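You operate a simulated robot arm through the tools that you are given. There is no shell and no other tool. Be economical: measure what you need, move in short steps, check, and stop when the job is done.

The job below is to be done with a simulated robot arm. You get a single attempt, and the scene is never put back.

JOB
Take the closed blue can from the top of the small steel bench and leave it on the front of the cover bench. Take the yellow sponge with a green back and leave it on the lower shelf of the small steel bench. Put one of the pink cans from the top of the long steel bench in the yellow bin there. Take the pink can with a loose valve cup from the top of the long steel bench and put it on the roof of the near machine. Take the open blue can from the top of the long steel bench and put it on the shelf under the narrow steel bench. Put the small blue can on the top of the long steel bench away on the top of the stock bench. Fetch the white can from the top of the square steel stand and stand it on the top of the long steel bench. Pull the door of the bath bench cabinet open. Any order will do. Set down upright: closed blue can, pink can with a loose valve cup, open blue can, small blue can, white can.

The check looks at the end state, three seconds after you hand in, the way a careful person would. Anything else that was tipped, shoved, dropped, spilled or broken makes it a failure. Lids that push on must go on centred and level and be pressed home; caps that screw on are set level and turned clockwise until they are tight.

ROBOT AND FRAMES
A 7-joint arm with a fingered hand on a trunk, on a base that drives. Base frame: it is fixed to the floor where the robot stands at the start and does not move with it; the origin is under the middle of the robot, x ahead of it, y to its left, z up. Lengths are in cm, angles in rad, forces in N, time in s.
Its first joint turns from -1.204 to 3.002 rad. Places, roughly: closed blue can (5x5x14 cm) [70, 0, 90]; door of the bath bench cabinet [10, 370, 60]; front of the cover bench [40, 120, 80]; lower shelf of the small steel bench [60, -30, 40]; open blue can (5x5x12 cm) [-510, 730, 90]; pink can (5x5x14 cm) [-530, 650, 90]; pink can (5x5x15 cm) [-510, 690, 90]; pink can with a loose valve cup (5x5x14 cm) [-520, 680, 90]; roof of the near machine [-280, 480, 190]; shelf under the narrow steel bench [-240, 770, 50]; small blue can (4x4x11 cm) [-530, 610, 90]; top of the long steel bench [-520, 700, 90]; top of the stock bench [-540, 950, 90]; white can (5x5x14 cm) [-710, 750, 90]; yellow bin (26x18x11 cm) [-510, 660, 90]; yellow sponge with a green back (9x6x4 cm) [70, -30, 90]. Payload 5 kg.
Tool frame: the origin (TCP) lies between the finger pads and is the grasp point; the fingertips stand 3.2 cm ahead of it; z points along the fingers, y is the line along which they close. Largest opening 16 cm; the body of the gripper starts 8.9 cm behind the TCP. The gripper is a hand of 3 fingers: y runs from the thumb to the fingers, the wrist lies at [0, 0, -25.2] in the tool frame, and closing takes about 1.5 s.
Orientation is told as [roll, pitch, yaw] about the base's x, y, z axes, in that order, counted from this pose: with the fingers straight down and closing along the base's y, the tool's x points along the base's -x, its y along +y and its z along -z.

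CONTROLS
- The arm moves only by the tool apply_moves. Its arguments are lists of equal length, an entry for each row: "xyz": the shift along the base's x, y, z in cm, a list of three; "angular": the turn, a rotation vector about the base's x, y, z in rad, a list of three. In form: {"xyz": [[dx, dy, dz], ...], "angular": [[ax, ay, az], ...]}. A call has 1 to 10 rows; each row shifts and turns the commanded pose from where the row before left it. "jaw" is the gripper command, from -1 (shut) to 1 (fully open), values between in proportion, set as the call begins (left out, the last holds). A row lasts 0.2 s, in which the tool goes at most 5 cm and 0.15 rad; a call with a longer step from one row to the next is refused whole, and so is a gripper value outside its range. A pose out of reach is approached as far as the arm can. The call stops where the force on the tool passes 40 N (or 10 N more than at its start, if that is more) or the arm is blocked; 0.2 s more then pass. Each finger travels about 10.8 cm/s and halts on what it meets, pressing with about 33 N; the grip force reading is that of the motor and also rises with nothing between the fingers. The clock runs only during rows and for 0.2 s after the last one: add rows that do not move to give the fingers time. The reply holds the time, the measured pose of the TCP, the force on the tool along the base axes, the opening and the grip force, in the units named above and with some noise, with the torque about the TCP (base axes, N m) and any sound that the robot's microphone picked up, and new pictures: "pictures" is both (left out), scene, wrist or none.
- Cameras (640 x 400 px; columns grow to the right, rows downward): "scene" is now at [11.6, 4.23, 139.06]; the picture's right is [0.55, -0.84, -0.00], its down [-0.65, -0.42, -0.64] and it looks along [0.53, 0.35, -0.77] (base axes); focal length 214 px, centre (320, 200). "wrist" rides on the gripper at [6.5, -0.4, -11.6] in the tool frame; the picture's right is [0.06, 1.00, 0.00], its down [-0.87, 0.05, -0.49] and it looks along [-0.49, 0.03, 0.87] (tool axes); focal length 261 px, centre (320, 200). There is no depth. A picture from a camera that has moved, and an enlarged one, comes with that camera's place and axes in the base frame and with its lens.
- move_column(by): slides the trunk up (or, below 0, down) by that many cm; the arm and the scene camera ride with it, the base frame stays. It gives what a move gives, with no picture.
- base_move(legs): drives the robot by 1 to 6 legs, each [ahead, left, turn to the left] in cm, cm and rad, along the robot's own axes; the way and the turn of a leg run together, so that a leg with both is an arc; at most 150 cm and 3.142 rad a leg. The arm and the cameras ride along, it lands a little off, and it stops where it bumps. It gives what a move gives, and a new picture of the scene camera.
- move_fingers(finger1, finger2, thumb_bend): sets how far each is bent, from 0 (flat) to 1 (curled in); at 0.3 the hand is open as for a grip, at 0.7 the pads meet at the TCP. One left out holds its place. A second passes; each finger stops where it meets its share of the squeeze, and holds until it gets a number again. A gripper value or a shape takes the hand back. It gives what a move gives, with no picture; readings hold the bend of each and the force on the fingers (four entries, about 0 where the hand has none), thumb and palm.
- hand_shape(shape): the hand has 3 fingers and takes this shape, open, in about a second: jaw (thumb against the fingers, like two jaws); tri (thumb and two fingers); tip (a fingertip pinch); poke (one finger out to press); point (the index stretched); flat (the hand flat); cup (the hand cupped); fist (a fist). The gripper value then closes the fingers along that shape, each until it touches; the sizes above hold for jaw. It gives what a move gives, with no picture.
- aim_head(pan, tilt): turns the head with the scene camera to pan (to the left, within 1.501 rad either way) and tilt (down, from -0.506 to 1.204), counted from straight ahead of the robot. It gives what a move gives, and a new picture of the scene camera.
- zoom(camera, box): a new picture of the part [left, top, right, bottom] of that camera's present view, enlarged. The clock stands still meanwhile.
- hand_in(): hands the job in; it is judged then, once.

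Go step by step. Nothing tells you exact positions but the pictures and the camera data: compare them with the known pose of the tool, close in by small moves and look again before you grip or let go. The budget is 217 turns and 260 pictures, counting those below and the enlarged ones. Unless the task says otherwise, let go and move clear before handing in.

The tools are called after "Request:" as name(argument=value, ...) on one line, values as JSON. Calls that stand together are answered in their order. apply_moves: Moves the arm, as the interface text tells. Its arguments: {"type":"object","properties":{"xyz":{"type":"array","items":{"type":"array","items":{"type":"number"}}},"angular":{"type":"array","items":{"type":"array","items":{"type":"number"}}},"jaw":{"type":"number"},"pictures":{"type":"string","enum":["both","scene","wrist","none"]}},"required":["xyz","angular"]} The other tools are called the same way: move_column (by) slides the trunk up or down; hand_shape (shape) gives the hand a shape; move_fingers (finger1, finger2, thumb_bend) moves the fingers one by one; base_move (legs) drives the base; aim_head (pan, tilt) turns the head that bears the scene camera; zoom (camera, box) takes an enlarged picture of a part of a camera's view; hand_in () hands the job in.

At the start:

```text
clock: 0.0
eef_pos: [64.1, 26.4, 116.47]
orientation: [-0.001, -0.001, 0.001]
force: [1.1, -0.5, -0.3]
wrist_torque: [-0.03, 0.02, -0.01]
grip_width: 16.01
gripper_force: 0.1
shape: jaw
bend: [0.3, 0.3, 0.3]
finger forces: [0.0, 0.0, 0.1, 0.1, 0.0, 0.1]
trunk travel left (down, up): [-57.5, 36.5]
robot x, y, heading: [-0.12, -0.09, 0.002]
head pan, tilt: [0.579, 0.881]
```

scene: 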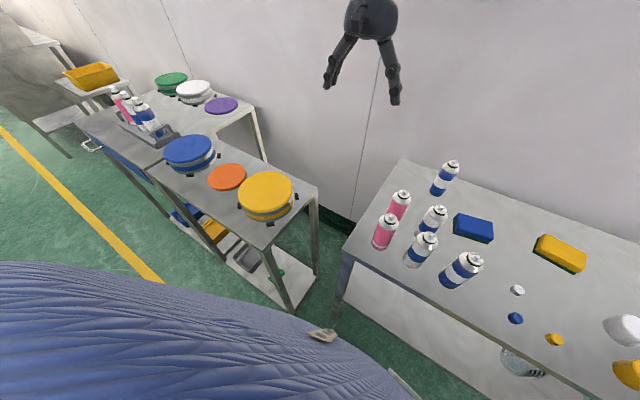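
wrist: 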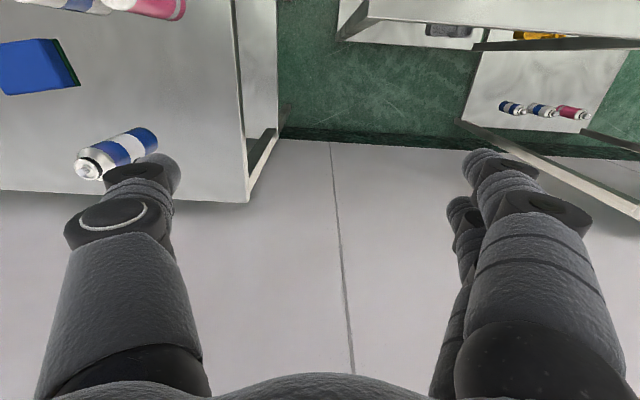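

I see the small steel bench to the front right with several blue and pink cans and two sponges. I'll look closer to tell the closed blue can apart.

Request:
zoom(camera="scene", box=[340, 140, 620, 315])

Request:
aim_head(pan=-0.2, tilt=0.8)

```text
2.29 times, centred on (480, 228) of scene
camera zoom: at [11.6, 4.23, 139.06], right [0.55, -0.84, 0.0], down [-0.65, -0.42, -0.64], along [0.53, 0.35, -0.77], focal length 490 px, centre (-46, 137)
```

zoom: 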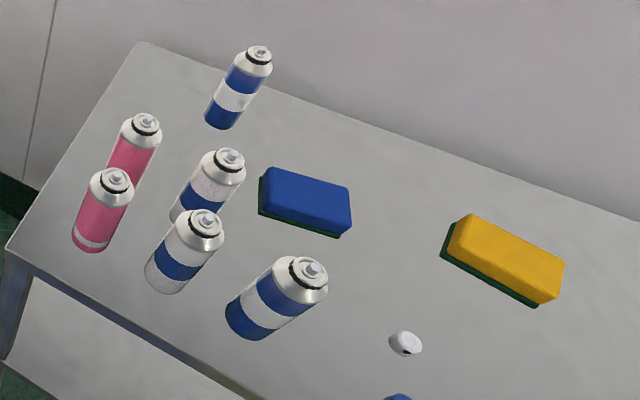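

```text
clock: 1.1
eef_pos: [64.18, 26.42, 116.4]
orientation: [0.0, 0.0, -0.001]
force: [-1.2, -1.0, 0.0]
wrist_torque: [0.02, 0.0, -0.01]
grip_width: 15.97
gripper_force: 0.2
shape: jaw
bend: [0.3, 0.3, 0.3]
finger forces: [0.0, 0.0, 0.1, 0.0, 0.0, 0.0]
trunk travel left (down, up): [-57.5, 36.5]
robot x, y, heading: [-0.1, -0.23, 0.002]
head pan, tilt: [-0.201, 0.799]
camera scene: at [13.1, -1.56, 139.71], right [-0.2, -0.98, 0.0], down [-0.7, 0.14, -0.7], along [0.68, -0.14, -0.72], focal length 214 px, centre (320, 200)
```

scene: 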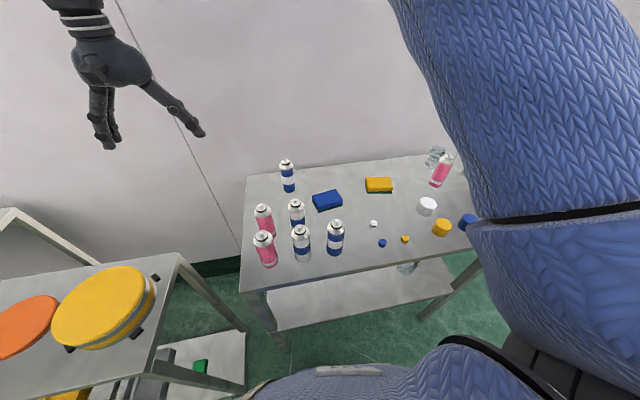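

Four bluish cans stand on the bench; I need their tops seen large.

Request:
zoom(camera="scene", box=[240, 145, 400, 275])

Request:
zoom(camera="scene", box=[270, 150, 350, 200])

Request:
zoom(camera="scene", box=[280, 190, 360, 265])

```text
3.08 times, centred on (320, 210) of scene
camera zoom: at [13.1, -1.56, 139.71], right [-0.2, -0.98, 0.0], down [-0.7, 0.14, -0.7], along [0.68, -0.14, -0.72], focal length 660 px, centre (320, 169)
```

zoom: 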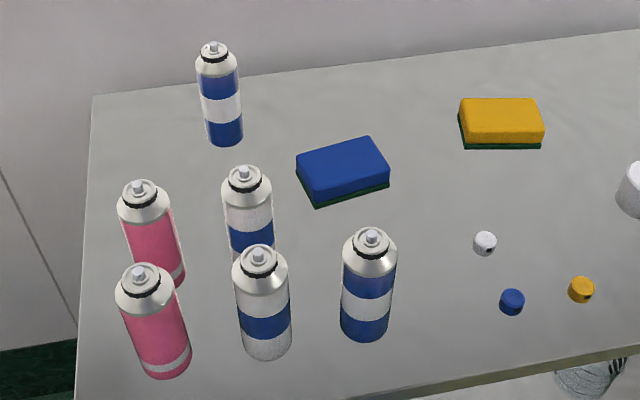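

```text
8.00 times, centred on (310, 175) of scene
camera zoom: at [13.1, -1.56, 139.71], right [-0.2, -0.98, 0.0], down [-0.7, 0.14, -0.7], along [0.68, -0.14, -0.72], focal length 1716 px, centre (400, 400)
```

zoom: 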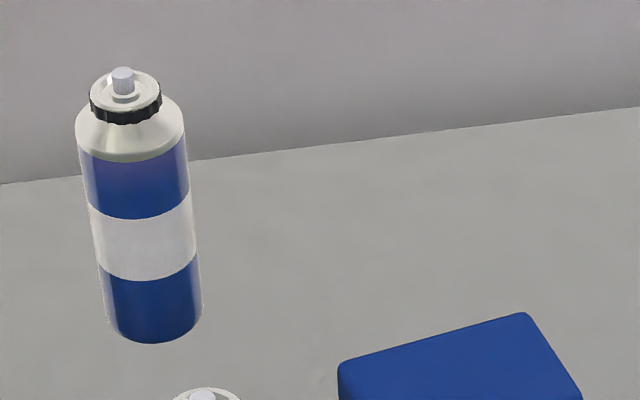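

```text
5.33 times, centred on (320, 228) of scene
camera zoom: at [13.1, -1.56, 139.71], right [-0.2, -0.98, 0.0], down [-0.7, 0.14, -0.7], along [0.68, -0.14, -0.72], focal length 1144 px, centre (320, 53)
```

zoom: 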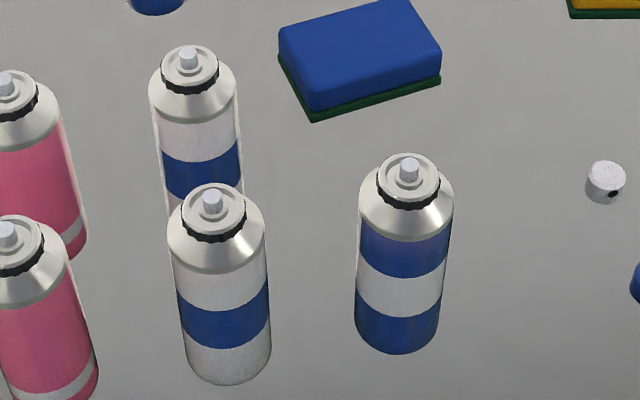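

The back blue can at about (70,-2) matches the listed place, so I take that as the target. Next I look at the cover bench and move the hand over the can.

Request:
aim_head(pan=1.3, tilt=0.6)

Request:
apply_moves(xyz=[[0, -4, 0], [0, -4, 0], [0, -4, 0], [0, -4, 0], [0, -4, 0], [0, -4, 0], [0, 0, 0]], angular=[[0, 0, 0], [0, 0, 0], [0, 0, 0], [0, 0, 0], [0, 0, 0], [0, 0, 0], [0, 0, 0]], pictures="wrist")

```text
clock: 2.7
eef_pos: [64.13, 26.33, 116.44]
orientation: [0.0, 0.0, 0.0]
force: [-0.1, -0.7, 0.6]
wrist_torque: [-0.01, 0.01, 0.01]
grip_width: 15.98
gripper_force: 0.1
shape: jaw
bend: [0.3, 0.3, 0.3]
finger forces: [0.1, 0.1, 0.0, 0.1, 0.0, 0.1]
trunk travel left (down, up): [-57.5, 36.5]
robot x, y, heading: [-0.13, -0.4, 0.001]
head pan, tilt: [1.3, 0.6]
camera scene: at [7.57, 8.56, 141.4], right [0.96, -0.27, 0.0], down [-0.15, -0.54, -0.82], along [0.22, 0.79, -0.57], focal length 214 px, centre (320, 200)
```

scene: 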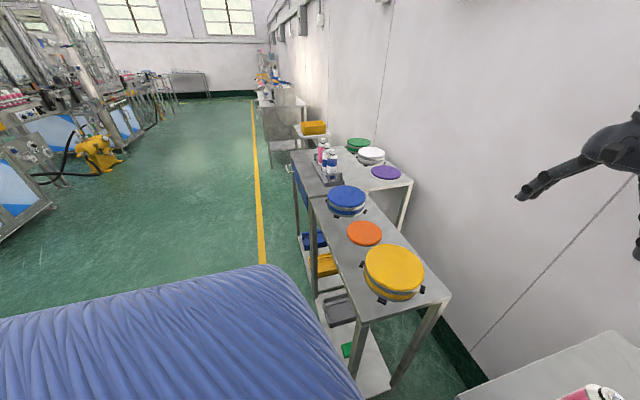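

```text
clock: 4.3
eef_pos: [64.19, 2.0, 116.83]
orientation: [-0.002, -0.001, 0.002]
force: [-1.0, 0.7, 0.0]
wrist_torque: [-0.01, 0.02, 0.03]
grip_width: 15.99
gripper_force: 0.1
shape: jaw
bend: [0.3, 0.3, 0.3]
finger forces: [0.0, 0.1, 0.0, 0.0, 0.0, 0.0]
trunk travel left (down, up): [-57.5, 36.5]
robot x, y, heading: [0.34, -0.17, -0.002]
head pan, tilt: [1.3, 0.6]
camera wrist: at [57.68, 1.72, 128.3], right [-0.06, 1.0, 0.0], down [0.87, 0.06, 0.49], along [0.49, 0.03, -0.87], focal length 261 px, centre (320, 200)
```

wrist: 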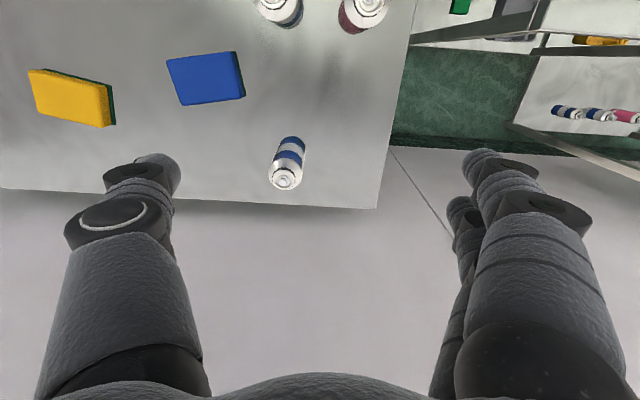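

The bench top comes out at about z 86 and the can near (71.5,-1.5). I move above it and look again; the TCP projects to the picture centre.

Request:
apply_moves(xyz=[[4, -3.5, 0], [3.5, 0, -2], [0, 0, -3], [0, 0, -3], [0, 0, 0]], angular=[[0, 0, 0], [0, 0, 0], [0, 0, 0], [0, 0, 0], [0, 0, 0]], pictures="wrist")

Request:
aim_head(pan=-0.1, tilt=0.7)

```text
refused: row 1 steps farther than a row can; nothing moved
```

```text
clock: 5.8
eef_pos: [64.12, 2.05, 116.65]
orientation: [0.001, 0.002, 0.001]
force: [0.1, -0.5, -0.2]
wrist_torque: [-0.01, -0.03, 0.0]
grip_width: 16.0
gripper_force: 0.0
shape: jaw
bend: [0.3, 0.3, 0.3]
finger forces: [0.0, 0.0, 0.0, 0.1, 0.1, 0.0]
trunk travel left (down, up): [-57.5, 36.5]
robot x, y, heading: [-0.02, 0.2, -0.001]
head pan, tilt: [-0.099, 0.7]
camera scene: at [13.65, -0.81, 140.53], right [-0.1, -1.0, 0.0], down [-0.64, 0.06, -0.76], along [0.76, -0.08, -0.64], focal length 214 px, centre (320, 200)
```

scene: 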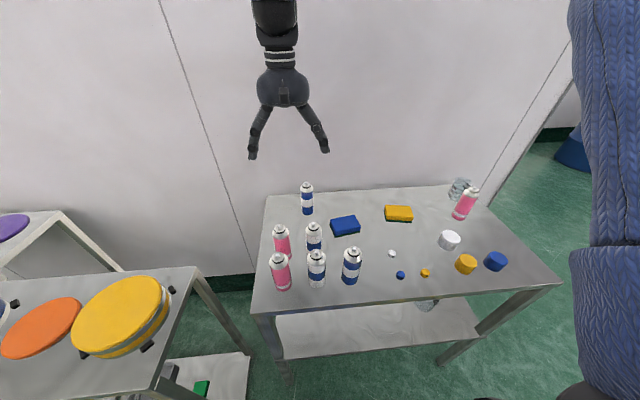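

Request:
apply_moves(xyz=[[3.5, -2, 0], [3.5, -1.5, -2], [0, 0, -3], [0, 0, -3], [0, 0, 0]], angular=[[0, 0, 0], [0, 0, 0], [0, 0, 0], [0, 0, 0], [0, 0, 0]], pictures="both")

```text
clock: 7.0
eef_pos: [71.12, -1.14, 108.63]
orientation: [0.0, 0.001, -0.002]
force: [-0.6, -0.1, 1.6]
wrist_torque: [-0.02, -0.06, 0.03]
grip_width: 16.0
gripper_force: 0.0
shape: jaw
bend: [0.3, 0.3, 0.3]
finger forces: [0.0, 0.0, 0.0, 0.1, 0.0, 0.0]
trunk travel left (down, up): [-57.5, 36.5]
robot x, y, heading: [-0.28, 0.41, 0.005]
head pan, tilt: [-0.099, 0.7]
camera scene: at [13.57, -0.79, 140.55], right [-0.1, -1.0, 0.0], down [-0.64, 0.06, -0.77], along [0.76, -0.08, -0.64], focal length 214 px, centre (320, 200)
camera wrist: at [64.57, -1.62, 120.11], right [-0.06, 1.0, 0.0], down [0.87, 0.05, 0.49], along [0.49, 0.03, -0.87], focal length 261 px, centre (320, 200)
```

scene: 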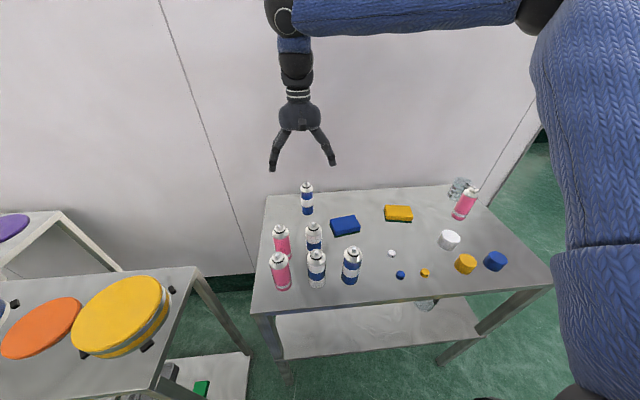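
wrist: 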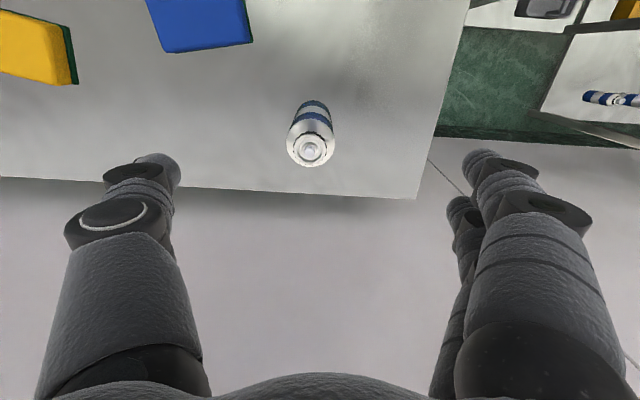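

Request:
apply_moves(xyz=[[0.8, -0.8, -1], [0, 0, -3], [0, 0, -3], [0, 0, 0]], angular=[[0, 0, 0], [0, 0, 0], [0, 0, 0], [0, 0, 0]], pictures="wrist")

```text
clock: 8.1
eef_pos: [72.06, -2.23, 101.51]
orientation: [0.0, -0.001, -0.001]
force: [-0.3, 0.4, 0.3]
wrist_torque: [0.01, 0.01, 0.02]
grip_width: 16.0
gripper_force: 0.0
shape: jaw
bend: [0.3, 0.3, 0.3]
finger forces: [0.0, 0.1, 0.1, 0.0, 0.1, 0.0]
trunk travel left (down, up): [-57.5, 36.5]
robot x, y, heading: [0.19, -0.19, -0.002]
head pan, tilt: [-0.099, 0.7]
camera wrist: at [65.61, -2.48, 113.06], right [-0.06, 1.0, 0.0], down [0.87, 0.05, 0.49], along [0.49, 0.03, -0.87], focal length 261 px, centre (320, 200)
```

wrist: 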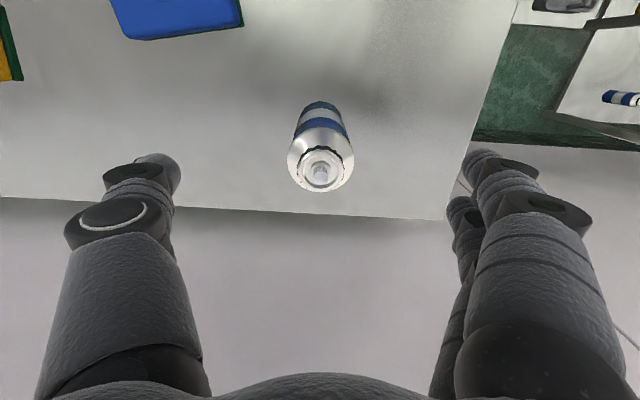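

Request:
apply_moves(xyz=[[0, 0, -3], [0, 0, -3], [0, 0, -1], [0, 0, 0]], angular=[[0, 0, 0], [0, 0, 0], [0, 0, 0], [0, 0, 0]], pictures="wrist")

Request:
apply_moves(xyz=[[0, 0, 0], [0, 0, 0], [0, 0, 0], [0, 0, 0], [0, 0, 0], [0, 0, 0], [0, 0, 0]], angular=[[0, 0, 0], [0, 0, 0], [0, 0, 0], [0, 0, 0], [0, 0, 0], [0, 0, 0], [0, 0, 0]], jaw=-0.6, pictures="both")

```text
clock: 9.1
eef_pos: [72.1, -2.24, 94.51]
orientation: [0.0, 0.0, 0.0]
force: [-0.1, -1.3, -0.6]
wrist_torque: [-0.01, -0.01, 0.0]
grip_width: 15.98
gripper_force: 0.1
shape: jaw
bend: [0.3, 0.3, 0.3]
finger forces: [0.0, 0.0, 0.1, 0.0, 0.1, 0.0]
trunk travel left (down, up): [-57.5, 36.5]
robot x, y, heading: [-0.34, 0.12, 0.002]
head pan, tilt: [-0.099, 0.7]
camera wrist: at [65.57, -2.72, 106.06], right [-0.06, 1.0, 0.0], down [0.87, 0.05, 0.49], along [0.49, 0.03, -0.87], focal length 261 px, centre (320, 200)
```

wrist: 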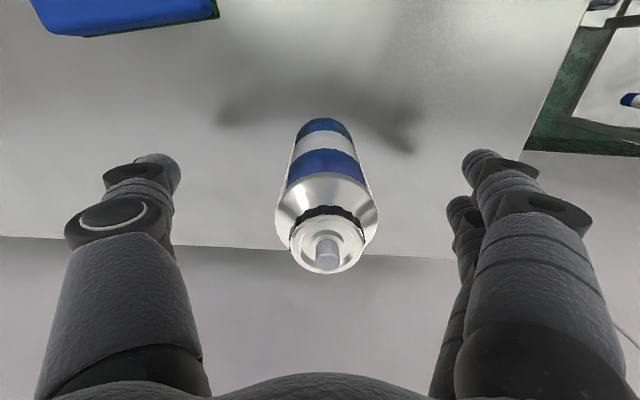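

```text
clock: 10.7
eef_pos: [72.03, -2.29, 94.54]
orientation: [0.0, 0.002, 0.0]
force: [0.5, -0.7, -0.4]
wrist_torque: [0.02, 0.01, 0.0]
grip_width: 3.44
gripper_force: 33.4
shape: jaw
bend: [0.73, 0.73, 0.7]
finger forces: [15.2, 14.5, 0.0, 0.0, 29.7, 0.1]
trunk travel left (down, up): [-57.5, 36.5]
robot x, y, heading: [-0.35, 0.21, -0.001]
head pan, tilt: [-0.099, 0.7]
camera scene: at [13.66, -0.82, 140.53], right [-0.1, -1.0, 0.0], down [-0.64, 0.06, -0.76], along [0.76, -0.08, -0.64], focal length 214 px, centre (320, 200)
camera wrist: at [65.58, -2.72, 106.07], right [-0.06, 1.0, 0.0], down [0.87, 0.05, 0.49], along [0.49, 0.03, -0.87], focal length 261 px, centre (320, 200)
```

scene: 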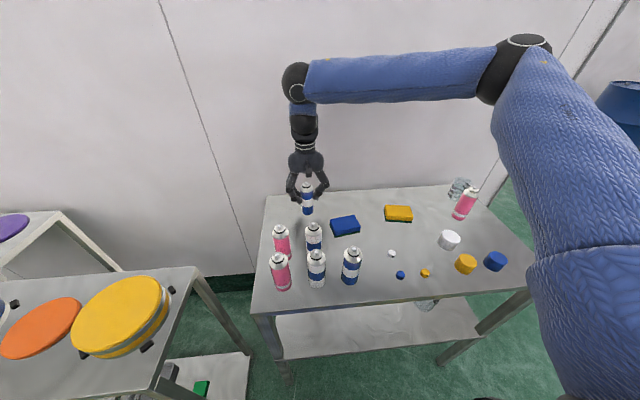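
wrist: 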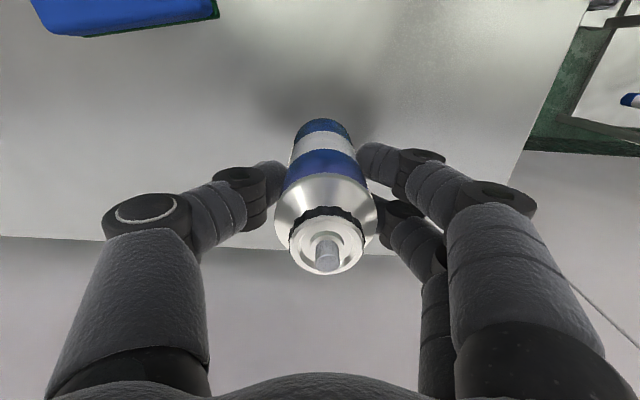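

The can is gripped. I lift it and look at the cover bench around (40,120).

Request:
apply_moves(xyz=[[0, 0, 4], [0, 0, 5], [0, 0, 5], [0, 0, 5], [0, 0, 5], [0, 0, 0]], angular=[[0, 0, 0], [0, 0, 0], [0, 0, 0], [0, 0, 0], [0, 0, 0], [0, 0, 0]], pictures="wrist")

Request:
aim_head(pan=1.3, tilt=0.45)

Request:
zoom(camera="scene", box=[250, 80, 470, 230])

```text
clock: 12.1
eef_pos: [71.74, -2.25, 118.52]
orientation: [0.0, 0.002, 0.001]
force: [0.4, 0.2, -0.3]
wrist_torque: [0.02, 0.02, -0.02]
grip_width: 3.42
gripper_force: 33.1
shape: jaw
bend: [0.73, 0.73, 0.7]
finger forces: [15.6, 15.1, 0.0, 0.0, 29.5, 0.1]
trunk travel left (down, up): [-57.5, 36.5]
robot x, y, heading: [0.12, -0.17, -0.002]
head pan, tilt: [-0.099, 0.7]
camera wrist: at [65.24, -2.59, 130.03], right [-0.06, 1.0, 0.0], down [0.87, 0.05, 0.49], along [0.49, 0.03, -0.87], focal length 261 px, centre (320, 200)
```

wrist: 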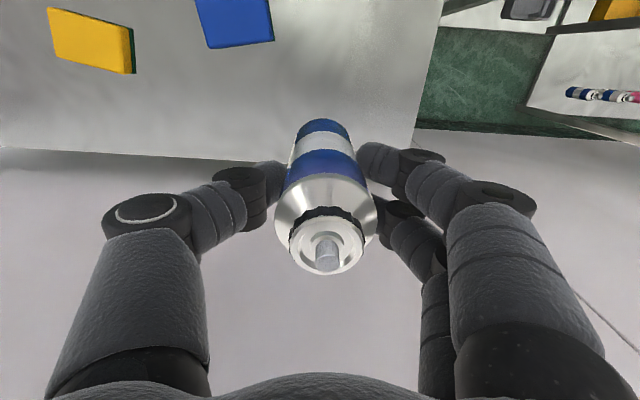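

```text
clock: 13.6
eef_pos: [71.6, -2.16, 118.53]
orientation: [0.001, 0.0, 0.0]
force: [0.1, 0.8, -0.2]
wrist_torque: [0.0, 0.02, -0.02]
grip_width: 3.41
gripper_force: 33.7
shape: jaw
bend: [0.73, 0.73, 0.7]
finger forces: [15.7, 15.1, 0.0, 0.0, 29.7, 0.0]
trunk travel left (down, up): [-57.5, 36.5]
robot x, y, heading: [0.17, -0.12, 0.0]
head pan, tilt: [1.3, 0.45]
camera scene: at [7.66, 8.88, 142.75], right [0.96, -0.27, 0.0], down [-0.12, -0.42, -0.9], along [0.24, 0.87, -0.44], focal length 214 px, centre (320, 200)
```

scene: 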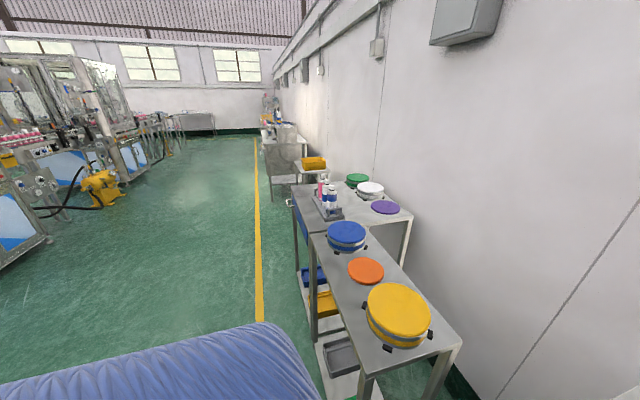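

```text
2.67 times, centred on (360, 155) of scene
camera zoom: at [7.66, 8.88, 142.75], right [0.96, -0.27, 0.0], down [-0.12, -0.42, -0.9], along [0.24, 0.87, -0.44], focal length 572 px, centre (213, 320)
```

zoom: 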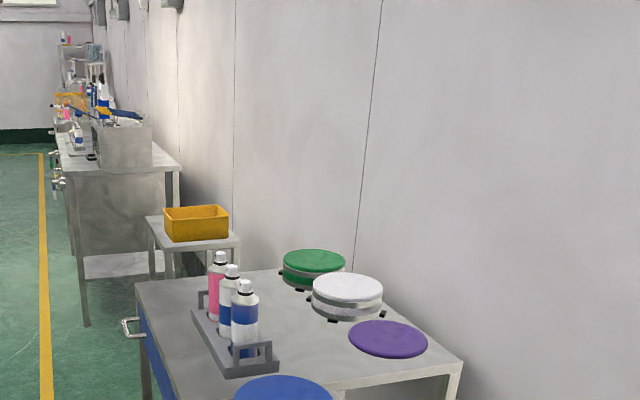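

The cover bench spans about x 25–86, y 95–155, with a tray of cans at its front. I back off and drive left to face it.

Request:
base_move(legs=[[-28, 0, 0], [0, 115, 0]])

Request:
aim_head(pan=0.0, tilt=0.75)

```text
clock: 20.8
eef_pos: [46.44, 105.97, 118.51]
orientation: [0.0, 0.001, -0.048]
force: [-0.1, -0.1, -0.9]
wrist_torque: [0.0, 0.01, 0.01]
grip_width: 3.41
gripper_force: 33.1
shape: jaw
bend: [0.73, 0.73, 0.7]
finger forces: [15.6, 15.3, 0.1, 0.0, 29.5, 0.0]
trunk travel left (down, up): [-57.5, 36.5]
robot x, y, heading: [-25.27, 111.75, -0.043]
head pan, tilt: [1.3, 0.45]
camera scene: at [-16.93, 120.08, 142.75], right [0.95, -0.31, 0.0], down [-0.14, -0.41, -0.9], along [0.28, 0.86, -0.44], focal length 214 px, centre (320, 200)
```

scene: 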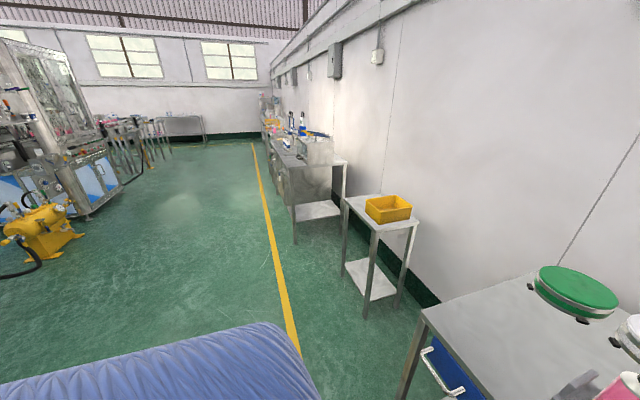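

```text
clock: 22.3
eef_pos: [46.52, 106.06, 118.4]
orientation: [0.0, 0.0, -0.047]
force: [0.3, -0.3, 0.6]
wrist_torque: [0.0, 0.02, -0.02]
grip_width: 3.44
gripper_force: 33.0
shape: jaw
bend: [0.73, 0.73, 0.7]
finger forces: [15.7, 15.2, 0.0, 0.1, 29.5, 0.0]
trunk travel left (down, up): [-57.5, 36.5]
robot x, y, heading: [-25.03, 111.64, -0.043]
head pan, tilt: [0.0, 0.75]
camera scene: at [-11.53, 110.92, 140.11], right [-0.05, -1.0, 0.0], down [-0.68, 0.03, -0.73], along [0.73, -0.03, -0.68], focal length 214 px, centre (320, 200)
```

scene: 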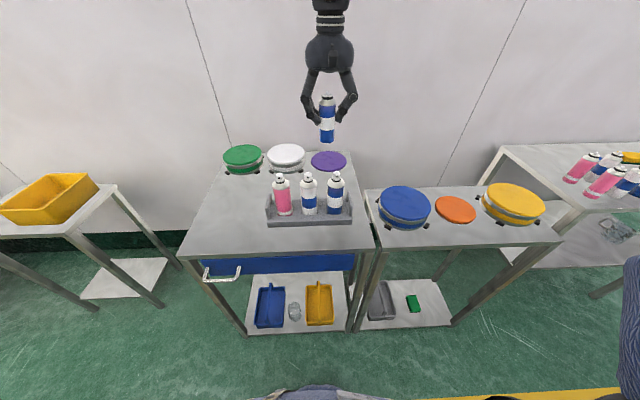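

The tray covers y 104–127, so I'll set the can at (34,136), on the clear front-left part. I move there high, then look.

Request:
apply_moves(xyz=[[-1.7, 4.2, 0], [-1.7, 4.2, 0], [-1.8, 4.2, 0], [-1.8, 4.2, 0], [-1.8, 4.2, 0], [-1.8, 4.2, 0], [-1.8, 4.2, -1], [0, 0, -4.5], [0, 0, -4.5], [0, 0, -4.5]], angular=[[0, 0, 0], [0, 0, 0], [0, 0, 0], [0, 0, 0], [0, 0, 0], [0, 0, 0], [0, 0, 0], [0, 0, 0], [0, 0, 0], [0, 0, 0]], pictures="both")

```text
clock: 24.5
eef_pos: [33.98, 135.57, 103.89]
orientation: [0.001, 0.003, -0.049]
force: [0.6, 0.0, -1.0]
wrist_torque: [0.0, 0.05, -0.03]
grip_width: 3.44
gripper_force: 32.9
shape: jaw
bend: [0.73, 0.73, 0.7]
finger forces: [16.0, 15.8, 0.1, 0.0, 29.7, 0.1]
trunk travel left (down, up): [-57.5, 36.5]
robot x, y, heading: [-24.81, 111.3, -0.05]
head pan, tilt: [0.0, 0.75]
camera scene: at [-11.35, 110.88, 140.1], right [-0.05, -1.0, 0.0], down [-0.68, 0.03, -0.73], along [0.73, -0.03, -0.68], focal length 214 px, centre (320, 200)
camera wrist: at [27.47, 135.5, 115.36], right [-0.01, 1.0, 0.0], down [0.87, 0.01, 0.49], along [0.49, 0.01, -0.87], focal length 261 px, centre (320, 200)
```

scene: 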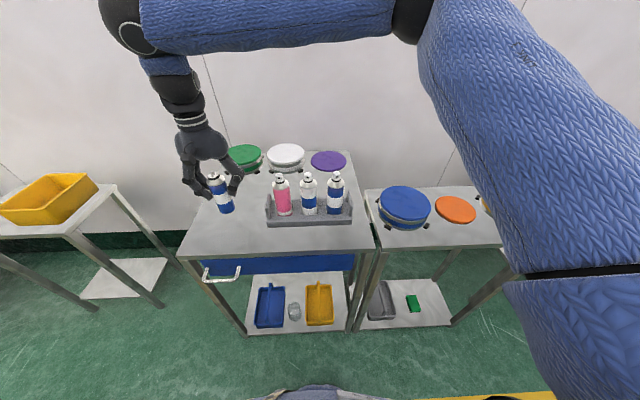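
wrist: 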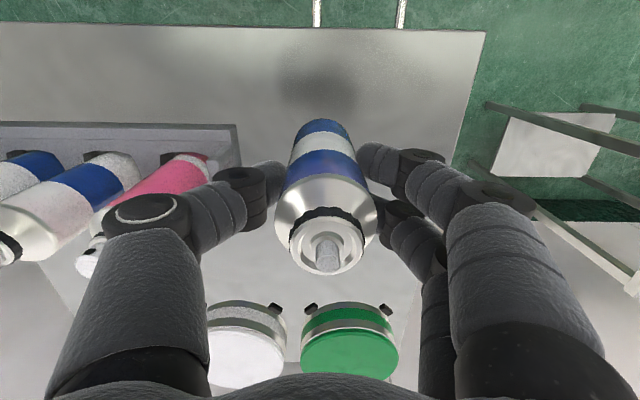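

Request:
apply_moves(xyz=[[0, 0, -4], [0, 0, -4], [0, 0, -1], [0, 0, -0.5], [0, 0, 0]], angular=[[0, 0, 0], [0, 0, 0], [0, 0, 0], [0, 0, 0], [0, 0, 0]], pictures="wrist")

```text
clock: 25.7
eef_pos: [34.02, 135.5, 94.61]
orientation: [0.0, 0.0, -0.047]
force: [-0.8, 0.2, -0.1]
wrist_torque: [0.03, -0.02, -0.04]
grip_width: 3.38
gripper_force: 33.3
shape: jaw
bend: [0.73, 0.73, 0.7]
finger forces: [16.1, 15.9, 0.0, 0.0, 29.6, 0.1]
trunk travel left (down, up): [-57.5, 36.5]
robot x, y, heading: [-24.92, 111.42, -0.048]
head pan, tilt: [0.0, 0.75]
camera wrist: at [27.54, 135.42, 106.13], right [-0.01, 1.0, 0.0], down [0.87, 0.01, 0.49], along [0.49, 0.01, -0.87], focal length 261 px, centre (320, 200)
```

wrist: 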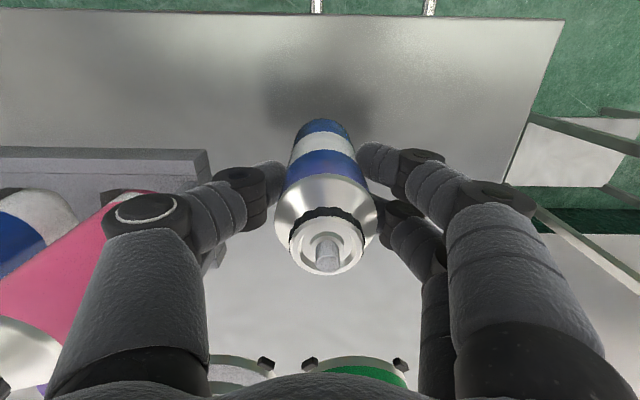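

Request:
apply_moves(xyz=[[0, 0, -0.5], [0, 0, -0.4], [0, 0, -0.3], [0, 0, 0]], angular=[[0, 0, 0], [0, 0, 0], [0, 0, 0], [0, 0, 0]], pictures="none")

Request:
apply_moves(xyz=[[0, 0, -0.3], [0, 0, -0.2], [0, 0, 0]], angular=[[0, 0, 0], [0, 0, 0], [0, 0, 0]], pictures="none")

```text
clock: 26.7
eef_pos: [34.02, 135.48, 93.39]
orientation: [0.002, 0.001, -0.047]
force: [0.9, -0.9, 10.5]
wrist_torque: [0.09, 0.01, -0.02]
grip_width: 3.41
gripper_force: 32.8
shape: jaw
bend: [0.73, 0.73, 0.7]
finger forces: [17.4, 17.4, 0.0, 0.0, 32.3, 0.1]
trunk travel left (down, up): [-57.5, 36.5]
robot x, y, heading: [-25.04, 111.29, -0.047]
head pan, tilt: [0.0, 0.75]
```

```text
clock: 27.3
eef_pos: [33.92, 135.57, 93.32]
orientation: [0.005, -0.004, -0.05]
force: [-3.4, -1.9, 25.3]
wrist_torque: [0.01, 0.07, 0.0]
grip_width: 3.65
gripper_force: 32.6
shape: jaw
bend: [0.74, 0.74, 0.71]
finger forces: [20.3, 18.3, 0.0, 0.0, 38.0, 0.1]
trunk travel left (down, up): [-57.5, 36.5]
robot x, y, heading: [-25.02, 111.19, -0.044]
head pan, tilt: [0.0, 0.75]
stopped in row 3: the force on the tool passed its limit at 42 N (the readings are from after the stop); the commanded pose is now the measured one
```

The can stands on the bench. I release it gently and rise.

Request:
apply_moves(xyz=[[0, 0, 0.1], [0, 0, 0], [0, 0, 0], [0, 0, 0], [0, 0, 0]], angular=[[0, 0, 0], [0, 0, 0], [0, 0, 0], [0, 0, 0], [0, 0, 0]], jaw=0.3, pictures="wrist")

Request:
apply_moves(xyz=[[0, 0, 4], [0, 0, 5], [0, 0, 5], [0, 0, 5], [0, 0, 5], [0, 0, 0]], angular=[[0, 0, 0], [0, 0, 0], [0, 0, 0], [0, 0, 0], [0, 0, 0], [0, 0, 0]], pictures="both")

```text
clock: 28.5
eef_pos: [34.14, 135.47, 93.11]
orientation: [0.003, -0.001, -0.049]
force: [0.2, -0.6, -0.6]
wrist_torque: [-0.03, 0.01, 0.01]
grip_width: 10.39
gripper_force: 0.1
shape: jaw
bend: [0.7, 0.7, 0.67]
finger forces: [0.0, 0.0, 0.0, 0.0, 0.0, 0.1]
trunk travel left (down, up): [-57.5, 36.5]
robot x, y, heading: [-24.96, 111.42, -0.047]
head pan, tilt: [0.0, 0.75]
camera wrist: at [27.58, 135.37, 104.7], right [-0.01, 1.0, 0.0], down [0.87, 0.01, 0.49], along [0.49, 0.01, -0.87], focal length 261 px, centre (320, 200)
```

wrist: 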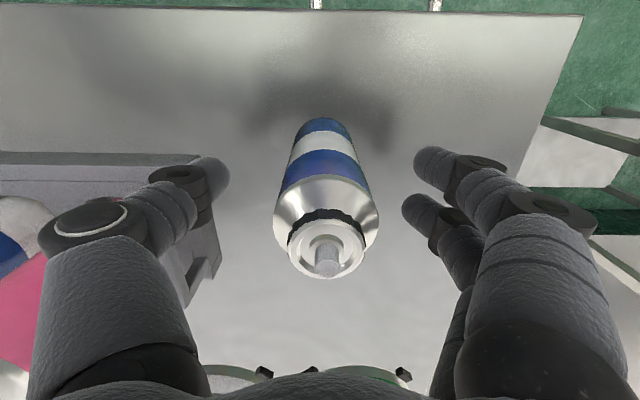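

```text
clock: 29.9
eef_pos: [34.27, 135.48, 116.99]
orientation: [0.002, 0.0, -0.049]
force: [0.7, -0.2, 0.2]
wrist_torque: [0.03, 0.0, 0.01]
grip_width: 10.34
gripper_force: 0.1
shape: jaw
bend: [0.7, 0.7, 0.67]
finger forces: [0.0, 0.1, 0.0, 0.0, 0.0, 0.1]
trunk travel left (down, up): [-57.5, 36.5]
robot x, y, heading: [-24.97, 111.51, -0.048]
head pan, tilt: [0.0, 0.75]
camera scene: at [-11.38, 110.93, 140.09], right [-0.05, -1.0, 0.0], down [-0.68, 0.03, -0.73], along [0.73, -0.03, -0.68], focal length 214 px, centre (320, 200)
camera wrist: at [27.71, 135.43, 128.47], right [-0.01, 1.0, 0.0], down [0.87, 0.01, 0.49], along [0.49, 0.01, -0.87], focal length 261 px, centre (320, 200)
```

scene: 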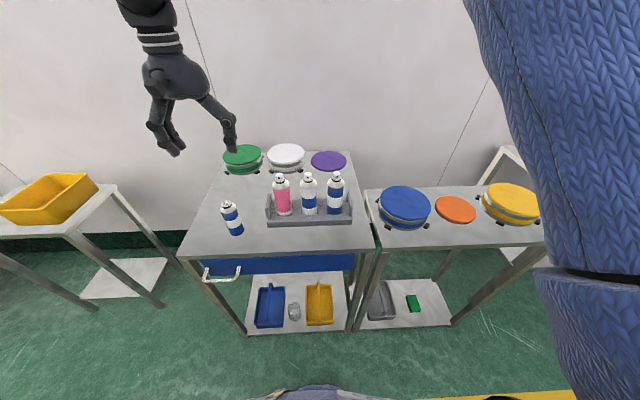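
wrist: 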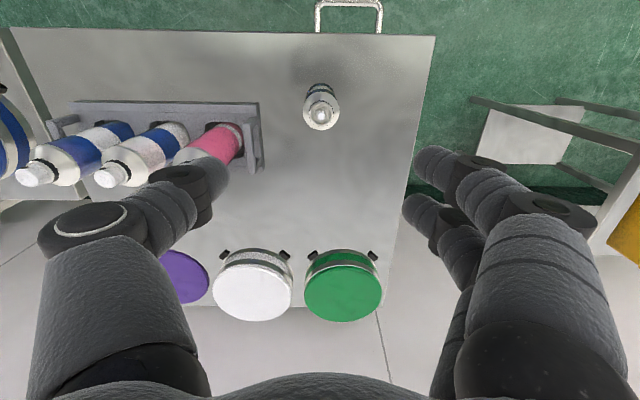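

The closed blue can stands upright and clear. Next is the sponge: I drive back to the small bench, a bit to its right.

Request:
base_move(legs=[[0, -141, 0.047], [22, 0, 0]])

Request:
aim_head(pan=-0.1, tilt=0.8)

```text
clock: 38.4
eef_pos: [51.46, -6.41, 116.83]
orientation: [0.002, 0.0, 0.006]
force: [0.3, -0.2, -0.3]
wrist_torque: [0.0, 0.08, 0.01]
grip_width: 10.37
gripper_force: 0.0
shape: jaw
bend: [0.7, 0.7, 0.67]
finger forces: [0.0, 0.0, 0.0, 0.0, 0.0, 0.1]
trunk travel left (down, up): [-57.5, 36.5]
robot x, y, heading: [-6.27, -33.74, 0.007]
head pan, tilt: [0.0, 0.75]
camera scene: at [7.15, -33.45, 140.09], right [0.01, -1.0, 0.0], down [-0.68, 0.0, -0.73], along [0.73, 0.01, -0.68], focal length 214 px, centre (320, 200)
```

scene: 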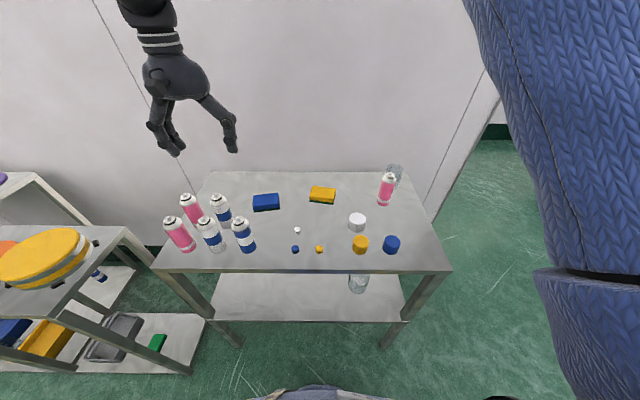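

```text
clock: 39.1
eef_pos: [51.19, -6.44, 116.94]
orientation: [0.001, -0.002, 0.007]
force: [0.0, 0.5, 0.8]
wrist_torque: [-0.01, 0.02, 0.01]
grip_width: 10.36
gripper_force: 0.0
shape: jaw
bend: [0.7, 0.7, 0.67]
finger forces: [0.0, 0.0, 0.0, 0.0, 0.1, 0.0]
trunk travel left (down, up): [-57.5, 36.5]
robot x, y, heading: [-6.82, -33.77, 0.006]
head pan, tilt: [-0.099, 0.799]
camera scene: at [6.69, -34.25, 139.72], right [-0.09, -1.0, 0.0], down [-0.71, 0.07, -0.7], along [0.69, -0.06, -0.72], focal length 214 px, centre (320, 200)
```

scene: 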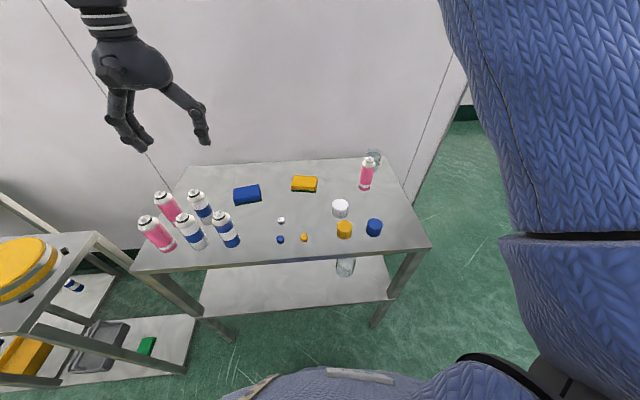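

Request:
zoom(camera="scene", box=[220, 160, 340, 235])

Request:
apply_moves(xyz=[[0, -4, 0], [0, -4, 0], [0, -4, 0], [0, -4, 0], [0, -4, 0], [0, -4, 0], [0, -3.5, 0], [0, 0, 0]], angular=[[0, -0.1, 0], [0, -0.1, 0], [0, -0.1, 0], [0, -0.1, 0], [0, -0.1, 0], [0, -0.1, 0], [0, -0.1, 0], [0, -0.1, 0]], jaw=1, pictures="both")

```text
5.33 times, centred on (280, 198) of scene
camera zoom: at [6.69, -34.25, 139.72], right [-0.09, -1.0, 0.0], down [-0.71, 0.07, -0.7], along [0.69, -0.06, -0.72], focal length 1144 px, centre (533, 213)
```

zoom: 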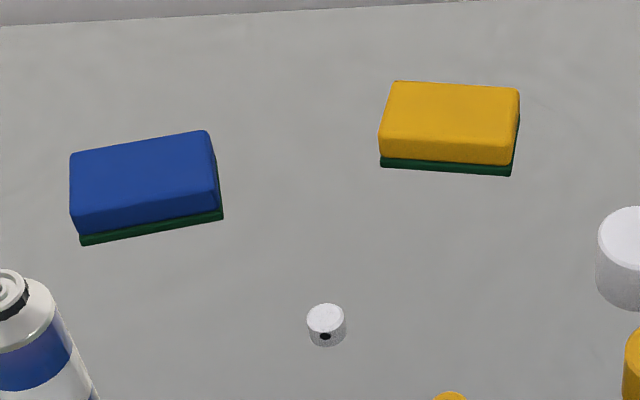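

```text
clock: 40.9
eef_pos: [51.25, -33.68, 116.92]
orientation: [-0.008, -0.804, 0.01]
force: [-1.0, 0.3, 0.4]
wrist_torque: [-0.03, -0.01, -0.06]
grip_width: 15.97
gripper_force: 0.0
shape: jaw
bend: [0.3, 0.3, 0.3]
finger forces: [0.1, 0.0, 0.0, 0.0, 0.1, 0.0]
trunk travel left (down, up): [-57.5, 36.5]
robot x, y, heading: [-6.44, -33.33, 0.011]
head pan, tilt: [-0.099, 0.799]
camera scene: at [6.68, -34.05, 139.72], right [-0.09, -1.0, 0.0], down [-0.71, 0.07, -0.7], along [0.69, -0.07, -0.72], focal length 214 px, centre (320, 200)
camera wrist: at [38.36, -34.13, 120.24], right [-0.05, 1.0, -0.05], down [0.25, 0.06, 0.97], along [0.97, 0.04, -0.25], focal length 261 px, centre (320, 200)
```

scene: 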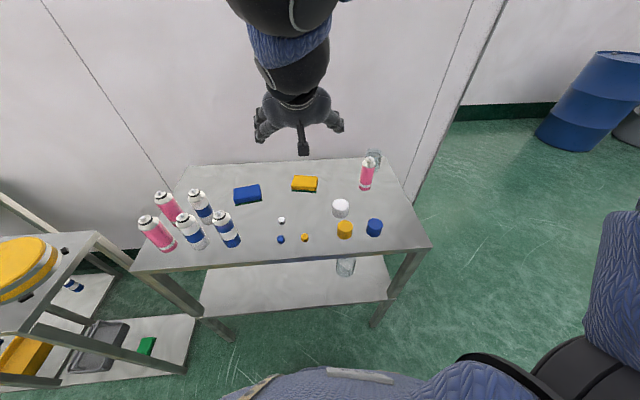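
wrist: 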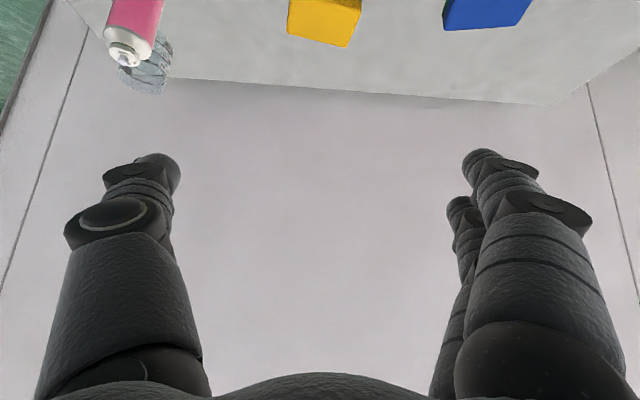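

The sponge lies at about (66.7,-34.2), turned about -0.21 rad. I yaw the tilted hand and come down over it.

Request:
apply_moves(xyz=[[4.5, -0.2, 0], [4.5, -0.2, 0], [4.5, -0.2, -2], [0, 0, -4.5], [0, 0, -4.5], [0, 0, -4.5], [0, 0, 0]], angular=[[0, 0, -0.1], [0, 0, -0.12], [0, 0, 0], [0, 0, 0], [0, 0, 0], [0, 0, 0], [0, 0, 0]], pictures="both")

```text
clock: 42.5
eef_pos: [64.73, -34.32, 101.67]
orientation: [-0.002, -0.803, -0.212]
force: [0.9, 0.8, 0.3]
wrist_torque: [0.01, -0.01, 0.01]
grip_width: 16.0
gripper_force: 0.0
shape: jaw
bend: [0.3, 0.3, 0.3]
finger forces: [0.0, 0.0, 0.0, 0.0, 0.0, 0.0]
trunk travel left (down, up): [-57.5, 36.5]
robot x, y, heading: [-6.48, -33.58, 0.009]
head pan, tilt: [-0.099, 0.799]
camera scene: at [6.69, -34.3, 139.72], right [-0.09, -1.0, 0.0], down [-0.71, 0.07, -0.7], along [0.69, -0.06, -0.72], focal length 214 px, centre (320, 200)
camera wrist: at [52.14, -31.89, 104.98], right [0.17, 0.98, -0.05], down [0.26, 0.0, 0.97], along [0.95, -0.18, -0.25], focal length 261 px, centre (320, 200)
```

scene: 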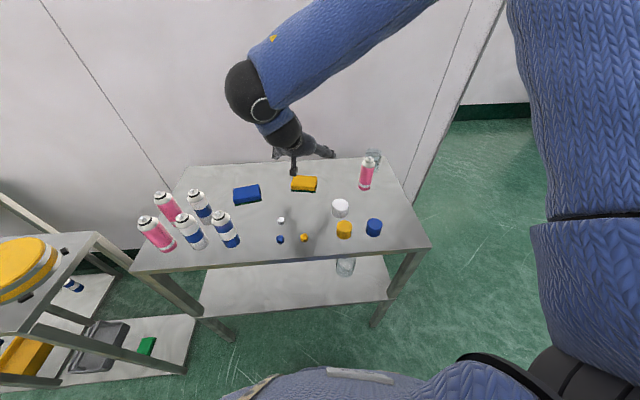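
wrist: 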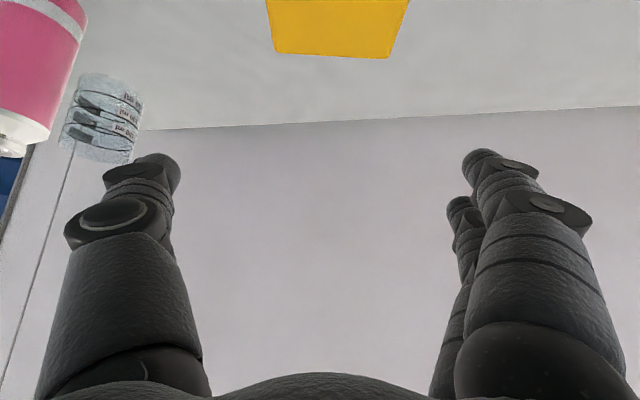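

Request:
apply_moves(xyz=[[0.5, 0.3, -4], [0, 0, -4], [0, 0, -3], [0, 0, 0]], angular=[[0, 0, 0], [0, 0, 0], [0, 0, 0], [0, 0, 0]], pictures="both")

```text
clock: 43.5
eef_pos: [65.33, -34.24, 90.43]
orientation: [-0.004, -0.803, -0.211]
force: [0.6, -0.1, 0.3]
wrist_torque: [0.04, -0.01, -0.01]
grip_width: 16.0
gripper_force: 0.0
shape: jaw
bend: [0.3, 0.3, 0.3]
finger forces: [0.1, 0.0, 0.0, 0.0, 0.1, 0.1]
trunk travel left (down, up): [-57.5, 36.5]
robot x, y, heading: [-6.51, -33.79, 0.006]
head pan, tilt: [-0.099, 0.799]
camera scene: at [6.67, -34.27, 139.72], right [-0.09, -1.0, 0.0], down [-0.71, 0.07, -0.7], along [0.69, -0.06, -0.72], focal length 214 px, centre (320, 200)
camera wrist: at [52.67, -31.79, 93.69], right [0.17, 0.98, -0.05], down [0.26, 0.0, 0.97], along [0.95, -0.18, -0.25], focal length 261 px, centre (320, 200)
```

scene: 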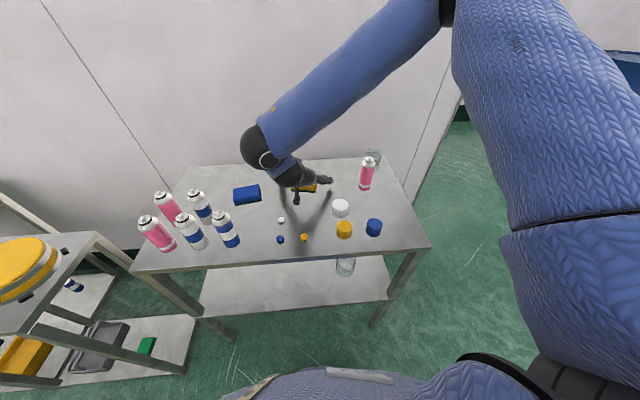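
wrist: 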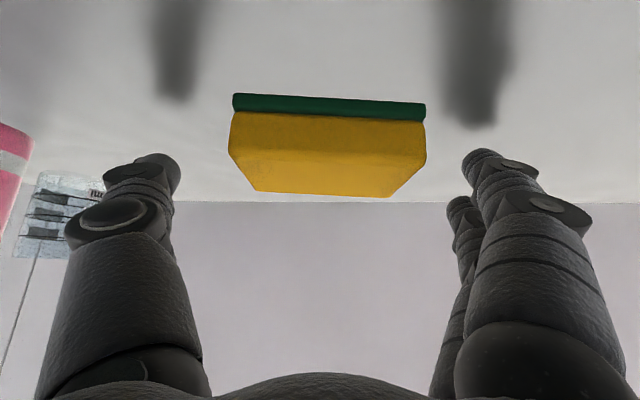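

Request:
apply_moves(xyz=[[0.6, 0.4, -1], [0, 0, -0.6], [0, 0, -0.5], [0, 0, 0]], angular=[[0, 0, 0], [0, 0, 0], [0, 0, 0], [0, 0, 0]], pictures="wrist")

Request:
apply_moves(xyz=[[0, 0, 0], [0, 0, 0], [0, 0, 0], [0, 0, 0], [0, 0, 0], [0, 0, 0], [0, 0, 0]], angular=[[0, 0, 0], [0, 0, 0], [0, 0, 0], [0, 0, 0], [0, 0, 0], [0, 0, 0], [0, 0, 0]], jaw=-0.5, pictures="wrist")

```text
clock: 44.1
eef_pos: [66.08, -33.72, 89.35]
orientation: [0.003, -0.812, -0.221]
force: [-2.1, -4.3, 19.0]
wrist_torque: [1.75, -0.45, 0.01]
grip_width: 15.97
gripper_force: 0.0
shape: jaw
bend: [0.28, 0.3, 0.3]
finger forces: [18.8, 0.0, 0.0, 0.0, 0.0, 0.1]
trunk travel left (down, up): [-57.5, 36.5]
robot x, y, heading: [-6.25, -34.1, 0.003]
head pan, tilt: [-0.099, 0.799]
stopped in row 3: the force on the tool passed its limit at 48 N (the readings are from after the stop); the commanded pose is now the measured one
camera wrist: at [53.55, -31.38, 92.57], right [0.17, 0.98, -0.04], down [0.25, 0.0, 0.97], along [0.95, -0.18, -0.24], focal length 261 px, centre (320, 200)
```

wrist: 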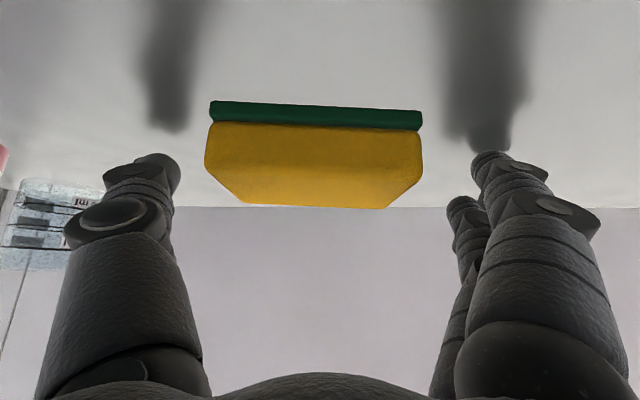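

```text
clock: 45.2
eef_pos: [66.26, -33.41, 89.65]
orientation: [0.013, -0.818, -0.223]
force: [0.3, 5.3, 30.5]
wrist_torque: [2.13, -0.7, 0.16]
grip_width: 8.3
gripper_force: 32.4
shape: jaw
bend: [0.71, 0.71, 0.71]
finger forces: [37.4, 21.6, 0.1, 0.0, 27.6, 0.0]
trunk travel left (down, up): [-57.5, 36.5]
robot x, y, heading: [-7.1, -34.23, 0.011]
head pan, tilt: [-0.099, 0.799]
stopped in row 5: the force on the tool passed its limit at 41 N (the readings are from after the stop); the commanded pose is now the measured one
camera wrist: at [53.56, -31.09, 92.84], right [0.17, 0.98, -0.04], down [0.24, -0.01, 0.97], along [0.96, -0.18, -0.24], focal length 261 px, centre (320, 200)
```

wrist: 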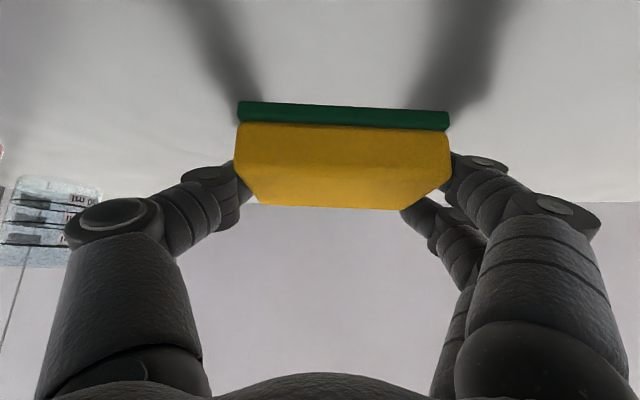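

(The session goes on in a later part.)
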